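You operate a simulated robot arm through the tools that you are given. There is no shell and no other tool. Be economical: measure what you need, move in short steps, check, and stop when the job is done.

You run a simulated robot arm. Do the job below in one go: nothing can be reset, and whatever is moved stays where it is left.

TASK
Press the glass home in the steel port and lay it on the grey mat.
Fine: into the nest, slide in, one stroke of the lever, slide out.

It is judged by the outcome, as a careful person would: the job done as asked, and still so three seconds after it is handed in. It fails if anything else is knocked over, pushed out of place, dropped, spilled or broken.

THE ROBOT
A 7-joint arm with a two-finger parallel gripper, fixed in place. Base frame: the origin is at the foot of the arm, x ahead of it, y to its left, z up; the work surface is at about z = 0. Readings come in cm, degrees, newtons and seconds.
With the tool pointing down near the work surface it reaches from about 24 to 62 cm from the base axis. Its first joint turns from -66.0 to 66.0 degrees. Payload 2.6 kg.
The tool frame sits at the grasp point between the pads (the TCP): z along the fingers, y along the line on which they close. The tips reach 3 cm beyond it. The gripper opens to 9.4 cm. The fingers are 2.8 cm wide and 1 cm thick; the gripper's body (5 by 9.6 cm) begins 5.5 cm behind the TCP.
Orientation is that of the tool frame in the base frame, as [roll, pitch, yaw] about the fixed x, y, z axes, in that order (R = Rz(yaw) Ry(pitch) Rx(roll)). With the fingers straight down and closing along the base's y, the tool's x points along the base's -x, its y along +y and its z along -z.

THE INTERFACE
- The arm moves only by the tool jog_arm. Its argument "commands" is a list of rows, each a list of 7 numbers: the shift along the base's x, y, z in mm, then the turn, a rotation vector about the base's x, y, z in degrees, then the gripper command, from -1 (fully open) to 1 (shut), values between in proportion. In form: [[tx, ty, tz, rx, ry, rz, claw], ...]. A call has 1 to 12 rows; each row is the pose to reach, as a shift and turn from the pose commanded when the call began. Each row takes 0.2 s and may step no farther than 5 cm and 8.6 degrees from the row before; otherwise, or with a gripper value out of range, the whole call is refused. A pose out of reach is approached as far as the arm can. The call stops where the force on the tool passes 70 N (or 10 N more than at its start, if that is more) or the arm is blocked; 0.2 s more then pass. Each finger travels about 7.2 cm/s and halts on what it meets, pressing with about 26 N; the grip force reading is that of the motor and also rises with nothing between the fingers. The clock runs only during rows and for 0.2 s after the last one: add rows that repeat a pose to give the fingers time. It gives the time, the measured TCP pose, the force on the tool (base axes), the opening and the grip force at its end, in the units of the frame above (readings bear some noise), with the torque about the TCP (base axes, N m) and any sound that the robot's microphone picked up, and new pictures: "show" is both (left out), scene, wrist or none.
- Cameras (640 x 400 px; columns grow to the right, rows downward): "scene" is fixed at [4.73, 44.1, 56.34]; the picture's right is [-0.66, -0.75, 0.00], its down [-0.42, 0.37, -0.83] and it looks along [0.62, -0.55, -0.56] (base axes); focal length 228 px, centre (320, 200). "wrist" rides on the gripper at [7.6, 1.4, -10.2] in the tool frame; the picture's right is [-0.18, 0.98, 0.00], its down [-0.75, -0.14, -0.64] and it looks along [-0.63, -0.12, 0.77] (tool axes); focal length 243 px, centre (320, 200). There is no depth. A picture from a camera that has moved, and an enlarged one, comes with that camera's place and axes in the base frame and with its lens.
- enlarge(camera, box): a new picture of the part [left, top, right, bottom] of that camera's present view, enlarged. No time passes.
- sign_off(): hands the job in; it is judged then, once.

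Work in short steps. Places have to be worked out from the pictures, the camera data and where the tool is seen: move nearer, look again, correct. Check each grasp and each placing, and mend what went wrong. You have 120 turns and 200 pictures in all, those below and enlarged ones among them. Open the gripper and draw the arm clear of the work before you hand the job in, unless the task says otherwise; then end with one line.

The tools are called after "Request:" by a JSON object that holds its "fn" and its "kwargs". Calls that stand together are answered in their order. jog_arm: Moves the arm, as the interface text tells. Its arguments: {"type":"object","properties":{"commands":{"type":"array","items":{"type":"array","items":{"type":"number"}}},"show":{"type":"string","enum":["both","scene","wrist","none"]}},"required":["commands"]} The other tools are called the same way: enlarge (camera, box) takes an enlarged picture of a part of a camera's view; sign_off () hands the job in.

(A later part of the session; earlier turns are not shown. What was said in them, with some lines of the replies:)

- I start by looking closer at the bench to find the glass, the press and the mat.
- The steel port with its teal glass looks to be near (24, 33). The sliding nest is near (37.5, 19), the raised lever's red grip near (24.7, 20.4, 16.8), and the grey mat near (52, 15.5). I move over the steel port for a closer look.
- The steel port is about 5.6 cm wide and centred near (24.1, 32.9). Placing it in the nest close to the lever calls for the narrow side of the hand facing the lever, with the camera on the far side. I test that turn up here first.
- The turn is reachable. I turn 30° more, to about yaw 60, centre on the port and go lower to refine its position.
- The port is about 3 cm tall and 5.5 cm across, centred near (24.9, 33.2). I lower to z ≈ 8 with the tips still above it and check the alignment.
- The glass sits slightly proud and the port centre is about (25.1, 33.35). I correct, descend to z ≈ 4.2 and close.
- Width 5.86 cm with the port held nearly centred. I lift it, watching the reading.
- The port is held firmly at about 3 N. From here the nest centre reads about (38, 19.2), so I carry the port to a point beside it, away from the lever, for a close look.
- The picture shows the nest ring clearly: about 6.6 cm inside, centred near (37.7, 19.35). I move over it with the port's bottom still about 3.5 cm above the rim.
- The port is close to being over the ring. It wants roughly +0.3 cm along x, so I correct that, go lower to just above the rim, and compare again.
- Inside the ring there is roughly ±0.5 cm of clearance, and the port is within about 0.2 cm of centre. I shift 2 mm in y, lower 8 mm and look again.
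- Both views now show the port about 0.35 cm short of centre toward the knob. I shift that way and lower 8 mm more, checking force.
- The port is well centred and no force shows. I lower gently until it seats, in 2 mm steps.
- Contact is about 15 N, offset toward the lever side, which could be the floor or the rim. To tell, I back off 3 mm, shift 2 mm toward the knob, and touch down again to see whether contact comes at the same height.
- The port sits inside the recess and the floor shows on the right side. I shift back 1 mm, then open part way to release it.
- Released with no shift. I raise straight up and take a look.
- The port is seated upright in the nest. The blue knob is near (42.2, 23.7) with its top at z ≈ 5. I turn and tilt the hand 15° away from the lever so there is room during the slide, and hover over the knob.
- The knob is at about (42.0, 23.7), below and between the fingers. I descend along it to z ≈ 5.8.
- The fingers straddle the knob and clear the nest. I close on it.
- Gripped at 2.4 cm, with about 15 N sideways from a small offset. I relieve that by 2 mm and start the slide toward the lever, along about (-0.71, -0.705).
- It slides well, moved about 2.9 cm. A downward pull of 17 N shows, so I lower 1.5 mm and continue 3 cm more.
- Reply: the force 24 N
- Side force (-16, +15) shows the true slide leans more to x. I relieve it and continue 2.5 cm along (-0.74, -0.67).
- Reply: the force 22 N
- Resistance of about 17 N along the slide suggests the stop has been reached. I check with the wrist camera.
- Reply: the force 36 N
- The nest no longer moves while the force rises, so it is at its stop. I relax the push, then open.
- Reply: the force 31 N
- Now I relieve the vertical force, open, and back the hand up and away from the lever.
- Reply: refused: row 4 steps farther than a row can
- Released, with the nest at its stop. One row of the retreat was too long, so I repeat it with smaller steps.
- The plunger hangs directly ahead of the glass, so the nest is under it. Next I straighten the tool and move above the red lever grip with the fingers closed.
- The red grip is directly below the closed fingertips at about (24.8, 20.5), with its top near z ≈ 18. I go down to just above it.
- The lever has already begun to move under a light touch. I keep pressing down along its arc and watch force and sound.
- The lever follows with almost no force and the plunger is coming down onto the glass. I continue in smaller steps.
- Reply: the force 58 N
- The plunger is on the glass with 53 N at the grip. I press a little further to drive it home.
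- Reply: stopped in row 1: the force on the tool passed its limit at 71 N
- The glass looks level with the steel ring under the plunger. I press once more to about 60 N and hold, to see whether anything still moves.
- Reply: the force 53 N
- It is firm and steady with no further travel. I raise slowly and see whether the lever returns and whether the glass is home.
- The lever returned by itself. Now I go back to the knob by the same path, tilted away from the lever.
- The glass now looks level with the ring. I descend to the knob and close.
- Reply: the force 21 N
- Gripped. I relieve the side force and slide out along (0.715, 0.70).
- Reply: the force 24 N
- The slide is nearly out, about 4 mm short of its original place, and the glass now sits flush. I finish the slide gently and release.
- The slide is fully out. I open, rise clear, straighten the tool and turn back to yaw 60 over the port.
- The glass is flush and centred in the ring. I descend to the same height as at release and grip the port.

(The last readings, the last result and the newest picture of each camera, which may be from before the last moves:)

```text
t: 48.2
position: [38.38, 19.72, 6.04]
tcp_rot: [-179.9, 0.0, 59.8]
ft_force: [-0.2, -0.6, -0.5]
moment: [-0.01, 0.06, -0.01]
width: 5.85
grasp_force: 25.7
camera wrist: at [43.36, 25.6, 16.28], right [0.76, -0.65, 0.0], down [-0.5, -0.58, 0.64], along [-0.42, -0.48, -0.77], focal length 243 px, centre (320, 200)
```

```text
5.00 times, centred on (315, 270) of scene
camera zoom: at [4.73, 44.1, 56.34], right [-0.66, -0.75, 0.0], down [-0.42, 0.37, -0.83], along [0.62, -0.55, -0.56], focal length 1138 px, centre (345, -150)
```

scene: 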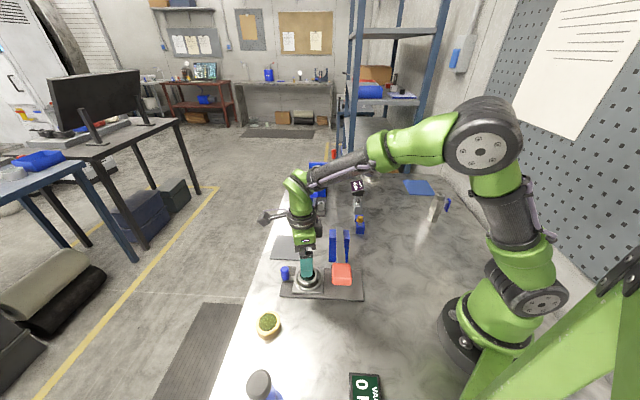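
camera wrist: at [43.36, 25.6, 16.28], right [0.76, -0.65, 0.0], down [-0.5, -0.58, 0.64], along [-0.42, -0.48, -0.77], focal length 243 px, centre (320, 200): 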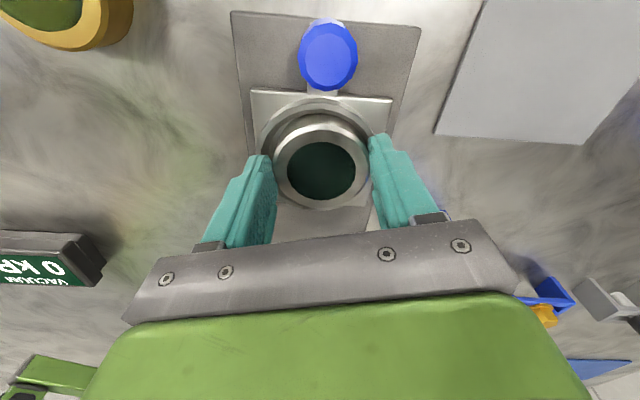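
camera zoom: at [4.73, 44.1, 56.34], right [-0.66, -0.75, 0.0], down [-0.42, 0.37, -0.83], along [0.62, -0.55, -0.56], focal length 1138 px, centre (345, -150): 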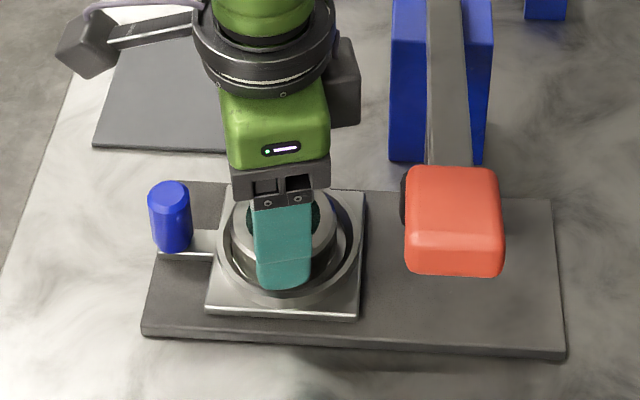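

Gripped at 5.85 cm. I lift straight up and carry the port toward the grey mat, whose centre is near (52.3, 15.6).

Request:
{"fn": "jog_arm", "kwargs": {"commands": [[0, 0, 10, 0, 0, 0, 1], [0, 0, 35, 0, 0, 0, 1], [0, 0, 70, 0, 0, 0, 1], [10, 0, 95, 0, 0, 0, 1], [45, -10, 100, 0, 0, 0, 1], [80, -22, 100, 0, 0, 0, 1], [115, -33, 100, 0, 0, 0, 1], [138, -41, 90, 0, 0, 0, 1], [138, -41, 80, 0, 0, 0, 1], [138, -41, 80, 0, 0, 0, 1]]}}

Request:
{"fn": "enlarge", "kwargs": {"camera": "scene", "box": [255, 215, 365, 310]}}

```text
t: 50.4
position: [52.2, 15.65, 14.22]
tcp_rot: [-179.9, -0.1, 59.8]
ft_force: [0.5, 0.1, -1.8]
moment: [0.03, 0.01, 0.01]
width: 5.82
grasp_force: 25.4
camera wrist: at [57.21, 21.49, 24.4], right [0.76, -0.65, 0.0], down [-0.5, -0.58, 0.64], along [-0.42, -0.48, -0.77], focal length 243 px, centre (320, 200)
```

scene: 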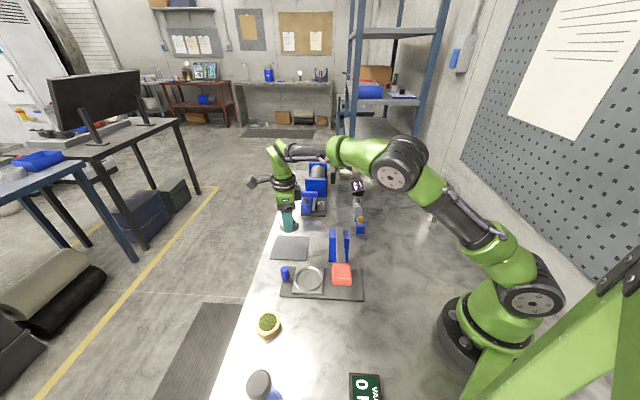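
wrist: 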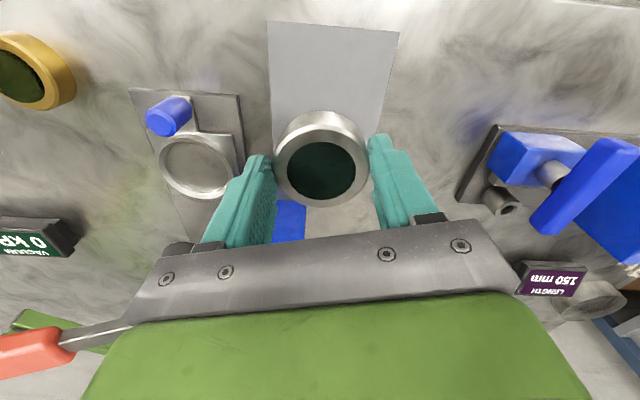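

```text
4.21 times, centred on (310, 262) of scene
camera zoom: at [4.74, 44.1, 56.34], right [-0.66, -0.75, 0.0], down [-0.42, 0.37, -0.83], along [0.62, -0.55, -0.56], focal length 958 px, centre (362, -63)
```

zoom: 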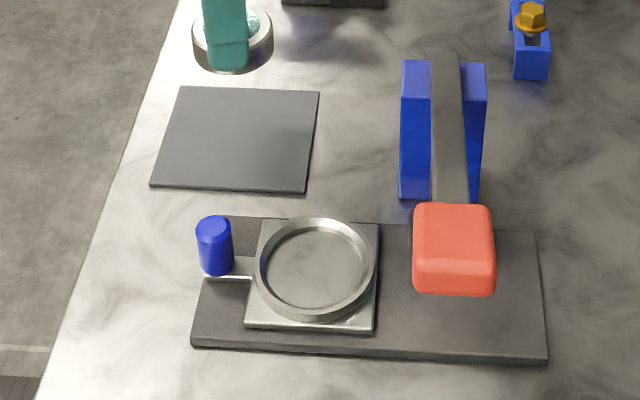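

The tool is centred over the mat. I lower the port until it touches.

Request:
{"fn": "jog_arm", "kwargs": {"commands": [[1, 0, -30, 0, 0, 0, 1], [1, 0, -65, 0, 0, 0, 1], [1, 0, -85, 0, 0, 0, 1], [1, 0, -90, 0, 0, 0, 1], [1, 0, -92, 0, 0, 0, 1], [1, 0, -92, 0, 0, 0, 1]], "show": "wrist"}}

Request:
{"fn": "enlarge", "kwargs": {"camera": "scene", "box": [255, 215, 325, 270]}}

```text
t: 51.8
position: [52.32, 15.76, 5.0]
tcp_rot: [-180.0, -0.1, 59.8]
ft_force: [-0.5, 0.0, -2.1]
moment: [0.03, 0.03, 0.0]
width: 5.85
grasp_force: 25.7
camera wrist: at [57.27, 21.57, 15.2], right [0.76, -0.65, 0.0], down [-0.5, -0.58, 0.64], along [-0.42, -0.48, -0.77], focal length 243 px, centre (320, 200)
```

wrist: 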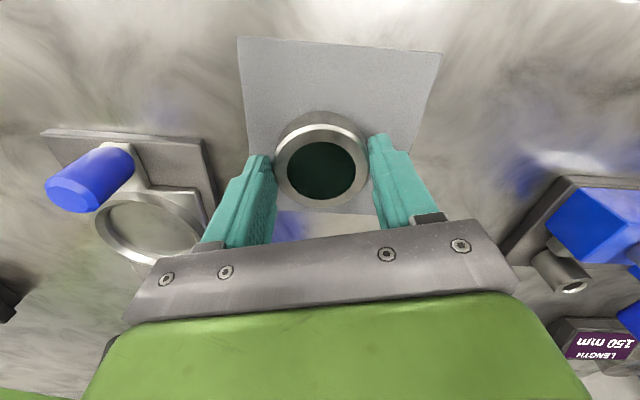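

```text
7.27 times, centred on (290, 242) of scene
camera zoom: at [4.73, 44.1, 56.34], right [-0.66, -0.75, 0.0], down [-0.42, 0.37, -0.83], along [0.62, -0.55, -0.56], focal length 1655 px, centre (538, -109)
```

zoom: 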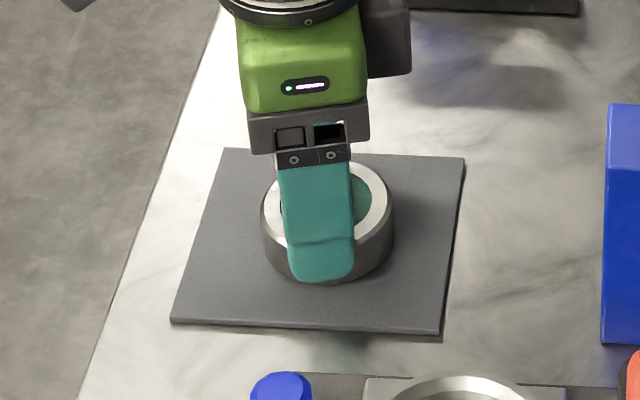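

Well placed over the mat and not yet touching. I lower the last few millimetres in 1 mm steps.

Request:
{"fn": "jog_arm", "kwargs": {"commands": [[0, 0, -1.5, 0, 0, 0, 1], [0, 0, -3, 0, 0, 0, 1], [0, 0, -4, 0, 0, 0, 1], [0, 0, -4, 0, 0, 0, 1]], "show": "none"}}

```text
t: 52.8
position: [52.19, 15.9, 4.7]
tcp_rot: [-179.9, -0.1, 59.8]
ft_force: [-1.2, 0.0, 2.7]
moment: [0.04, 0.16, -0.01]
width: 5.84
grasp_force: 26.2
```

Light contact: the force went from -2 to +2.7 N. I lower 0.5 mm more, open, and rise clear.

Request:
{"fn": "jog_arm", "kwargs": {"commands": [[0, 0, -0.5, 0, 0, 0, 1], [0, 0, -0.5, 0, 0, 0, 0], [0, 0, -0.5, 0, 0, 0, -0.6], [0, 0, -0.5, 0, 0, 0, -0.8], [0, 0, -0.5, 0, 0, 0, -0.8], [0, 0, 20, 0, 0, 0, -0.8], [0, 0, 60, 0, 0, 0, -0.8], [0, 0, 100, 0, 0, 0, -0.8], [-10, 30, 130, 0, 0, 0, -0.8], [-20, 60, 160, 0, 0, 0, -0.8], [-30, 90, 180, 0, 0, 0, -0.8]]}}

Request:
{"fn": "enlarge", "kwargs": {"camera": "scene", "box": [255, 215, 365, 310]}}

Request:
{"fn": "enlarge", "kwargs": {"camera": "scene", "box": [270, 230, 315, 265]}}

```text
t: 55.2
position: [49.42, 24.56, 22.56]
tcp_rot: [-179.9, 0.1, 59.8]
ft_force: [-0.6, 0.6, 0.8]
moment: [0.0, 0.02, 0.05]
width: 8.47
grasp_force: 0.1
camera wrist: at [54.31, 30.32, 32.74], right [0.76, -0.65, 0.0], down [-0.5, -0.58, 0.64], along [-0.42, -0.48, -0.77], focal length 243 px, centre (320, 200)
```

scene: 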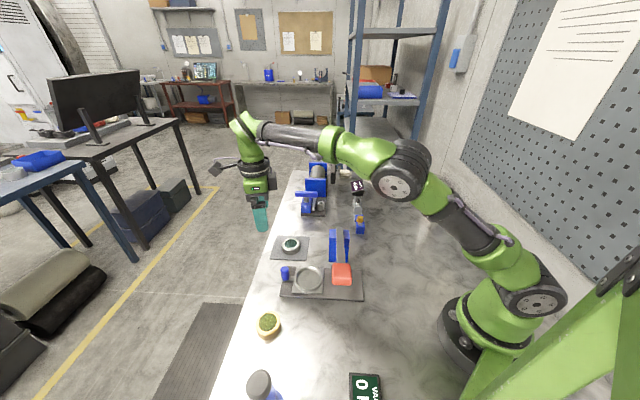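
wrist: 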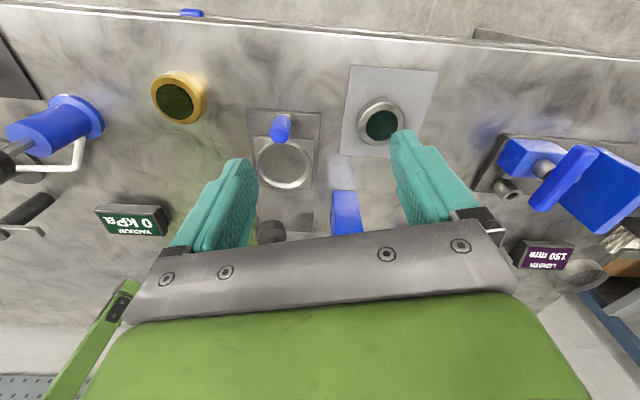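

```text
4.21 times, centred on (310, 262) of scene
camera zoom: at [4.74, 44.1, 56.34], right [-0.66, -0.75, 0.0], down [-0.42, 0.37, -0.83], along [0.62, -0.55, -0.56], focal length 958 px, centre (362, -63)
```

zoom: 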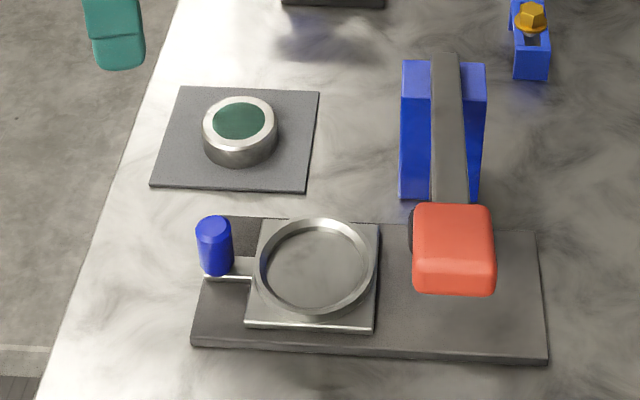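

```text
11.43 times, centred on (292, 248) of scene
camera zoom: at [4.74, 44.1, 56.34], right [-0.66, -0.75, 0.0], down [-0.42, 0.37, -0.83], along [0.62, -0.55, -0.56], focal length 2601 px, centre (634, -343)
```

zoom: 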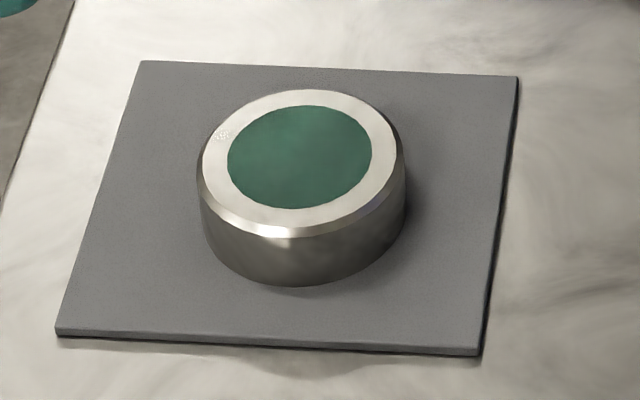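

The port lies on the mat. To confirm the glass is really home, I take the same close wrist view as before the pick.

Request:
{"fn": "jog_arm", "kwargs": {"commands": [[10, -40, 0, 0, 0, 0, -1], [20, -80, -20, 0, 0, 0, -1], [23, -91, -60, 0, 0, 0, -1], [23, -91, -100, 0, 0, 0, -1], [23, -91, -141, 0, 0, 0, -1], [23, -91, -141, 0, 0, 0, -1]], "show": "none"}}

Request:
{"fn": "enlarge", "kwargs": {"camera": "wrist", "box": [260, 70, 380, 190]}}

```text
t: 56.6
position: [51.83, 15.83, 8.49]
tcp_rot: [-179.9, -0.1, 59.9]
ft_force: [-0.2, 0.5, 1.2]
moment: [-0.01, 0.01, -0.02]
width: 9.42
grasp_force: 0.0
```

```text
3.33 times, centred on (320, 130) of wrist
camera zoom: at [56.86, 21.58, 18.6], right [0.76, -0.65, 0.0], down [-0.5, -0.58, 0.64], along [-0.42, -0.48, -0.77], focal length 809 px, centre (320, 433)
```

zoom: 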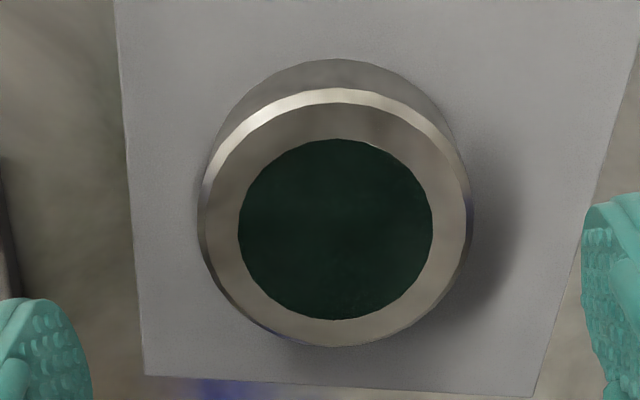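

The rim of steel around the glass is now even, with no raised glass edge visible: 36/27 px now against 36/16 px before, as expected for a flush part. I draw the arm clear.

Request:
{"fn": "jog_arm", "kwargs": {"commands": [[0, 0, 40, 0, 0, 0, -1], [0, 0, 85, 0, 0, 0, -1], [-5, 20, 125, 0, 0, 0, -1], [-20, 55, 150, 0, 0, 0, -1], [-30, 90, 180, 0, 0, 0, -1], [-30, 90, 180, 0, 0, 0, -1]], "show": "scene"}}

```text
t: 58.0
position: [48.59, 24.76, 26.18]
tcp_rot: [-179.9, -0.1, 59.8]
ft_force: [-0.1, 0.3, 0.3]
moment: [-0.03, -0.01, -0.01]
width: 9.42
grasp_force: 0.0
```

scene: 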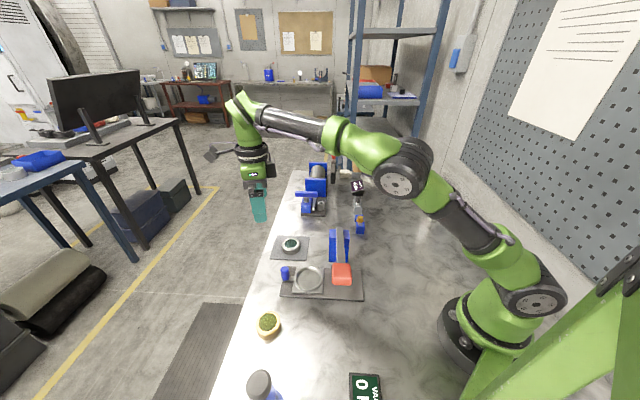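

The port is on the mat, the slide is out, the lever is up and the arm is clear, so I hand the job in.

Request:
{"fn": "sign_off", "kwargs": {}}

```text
The job is handed in.
```

The glass is pressed home in the steel port, looking flush with the ring in the close-up, and the port is lying on the grey mat; nothing else was knocked or left out of place.
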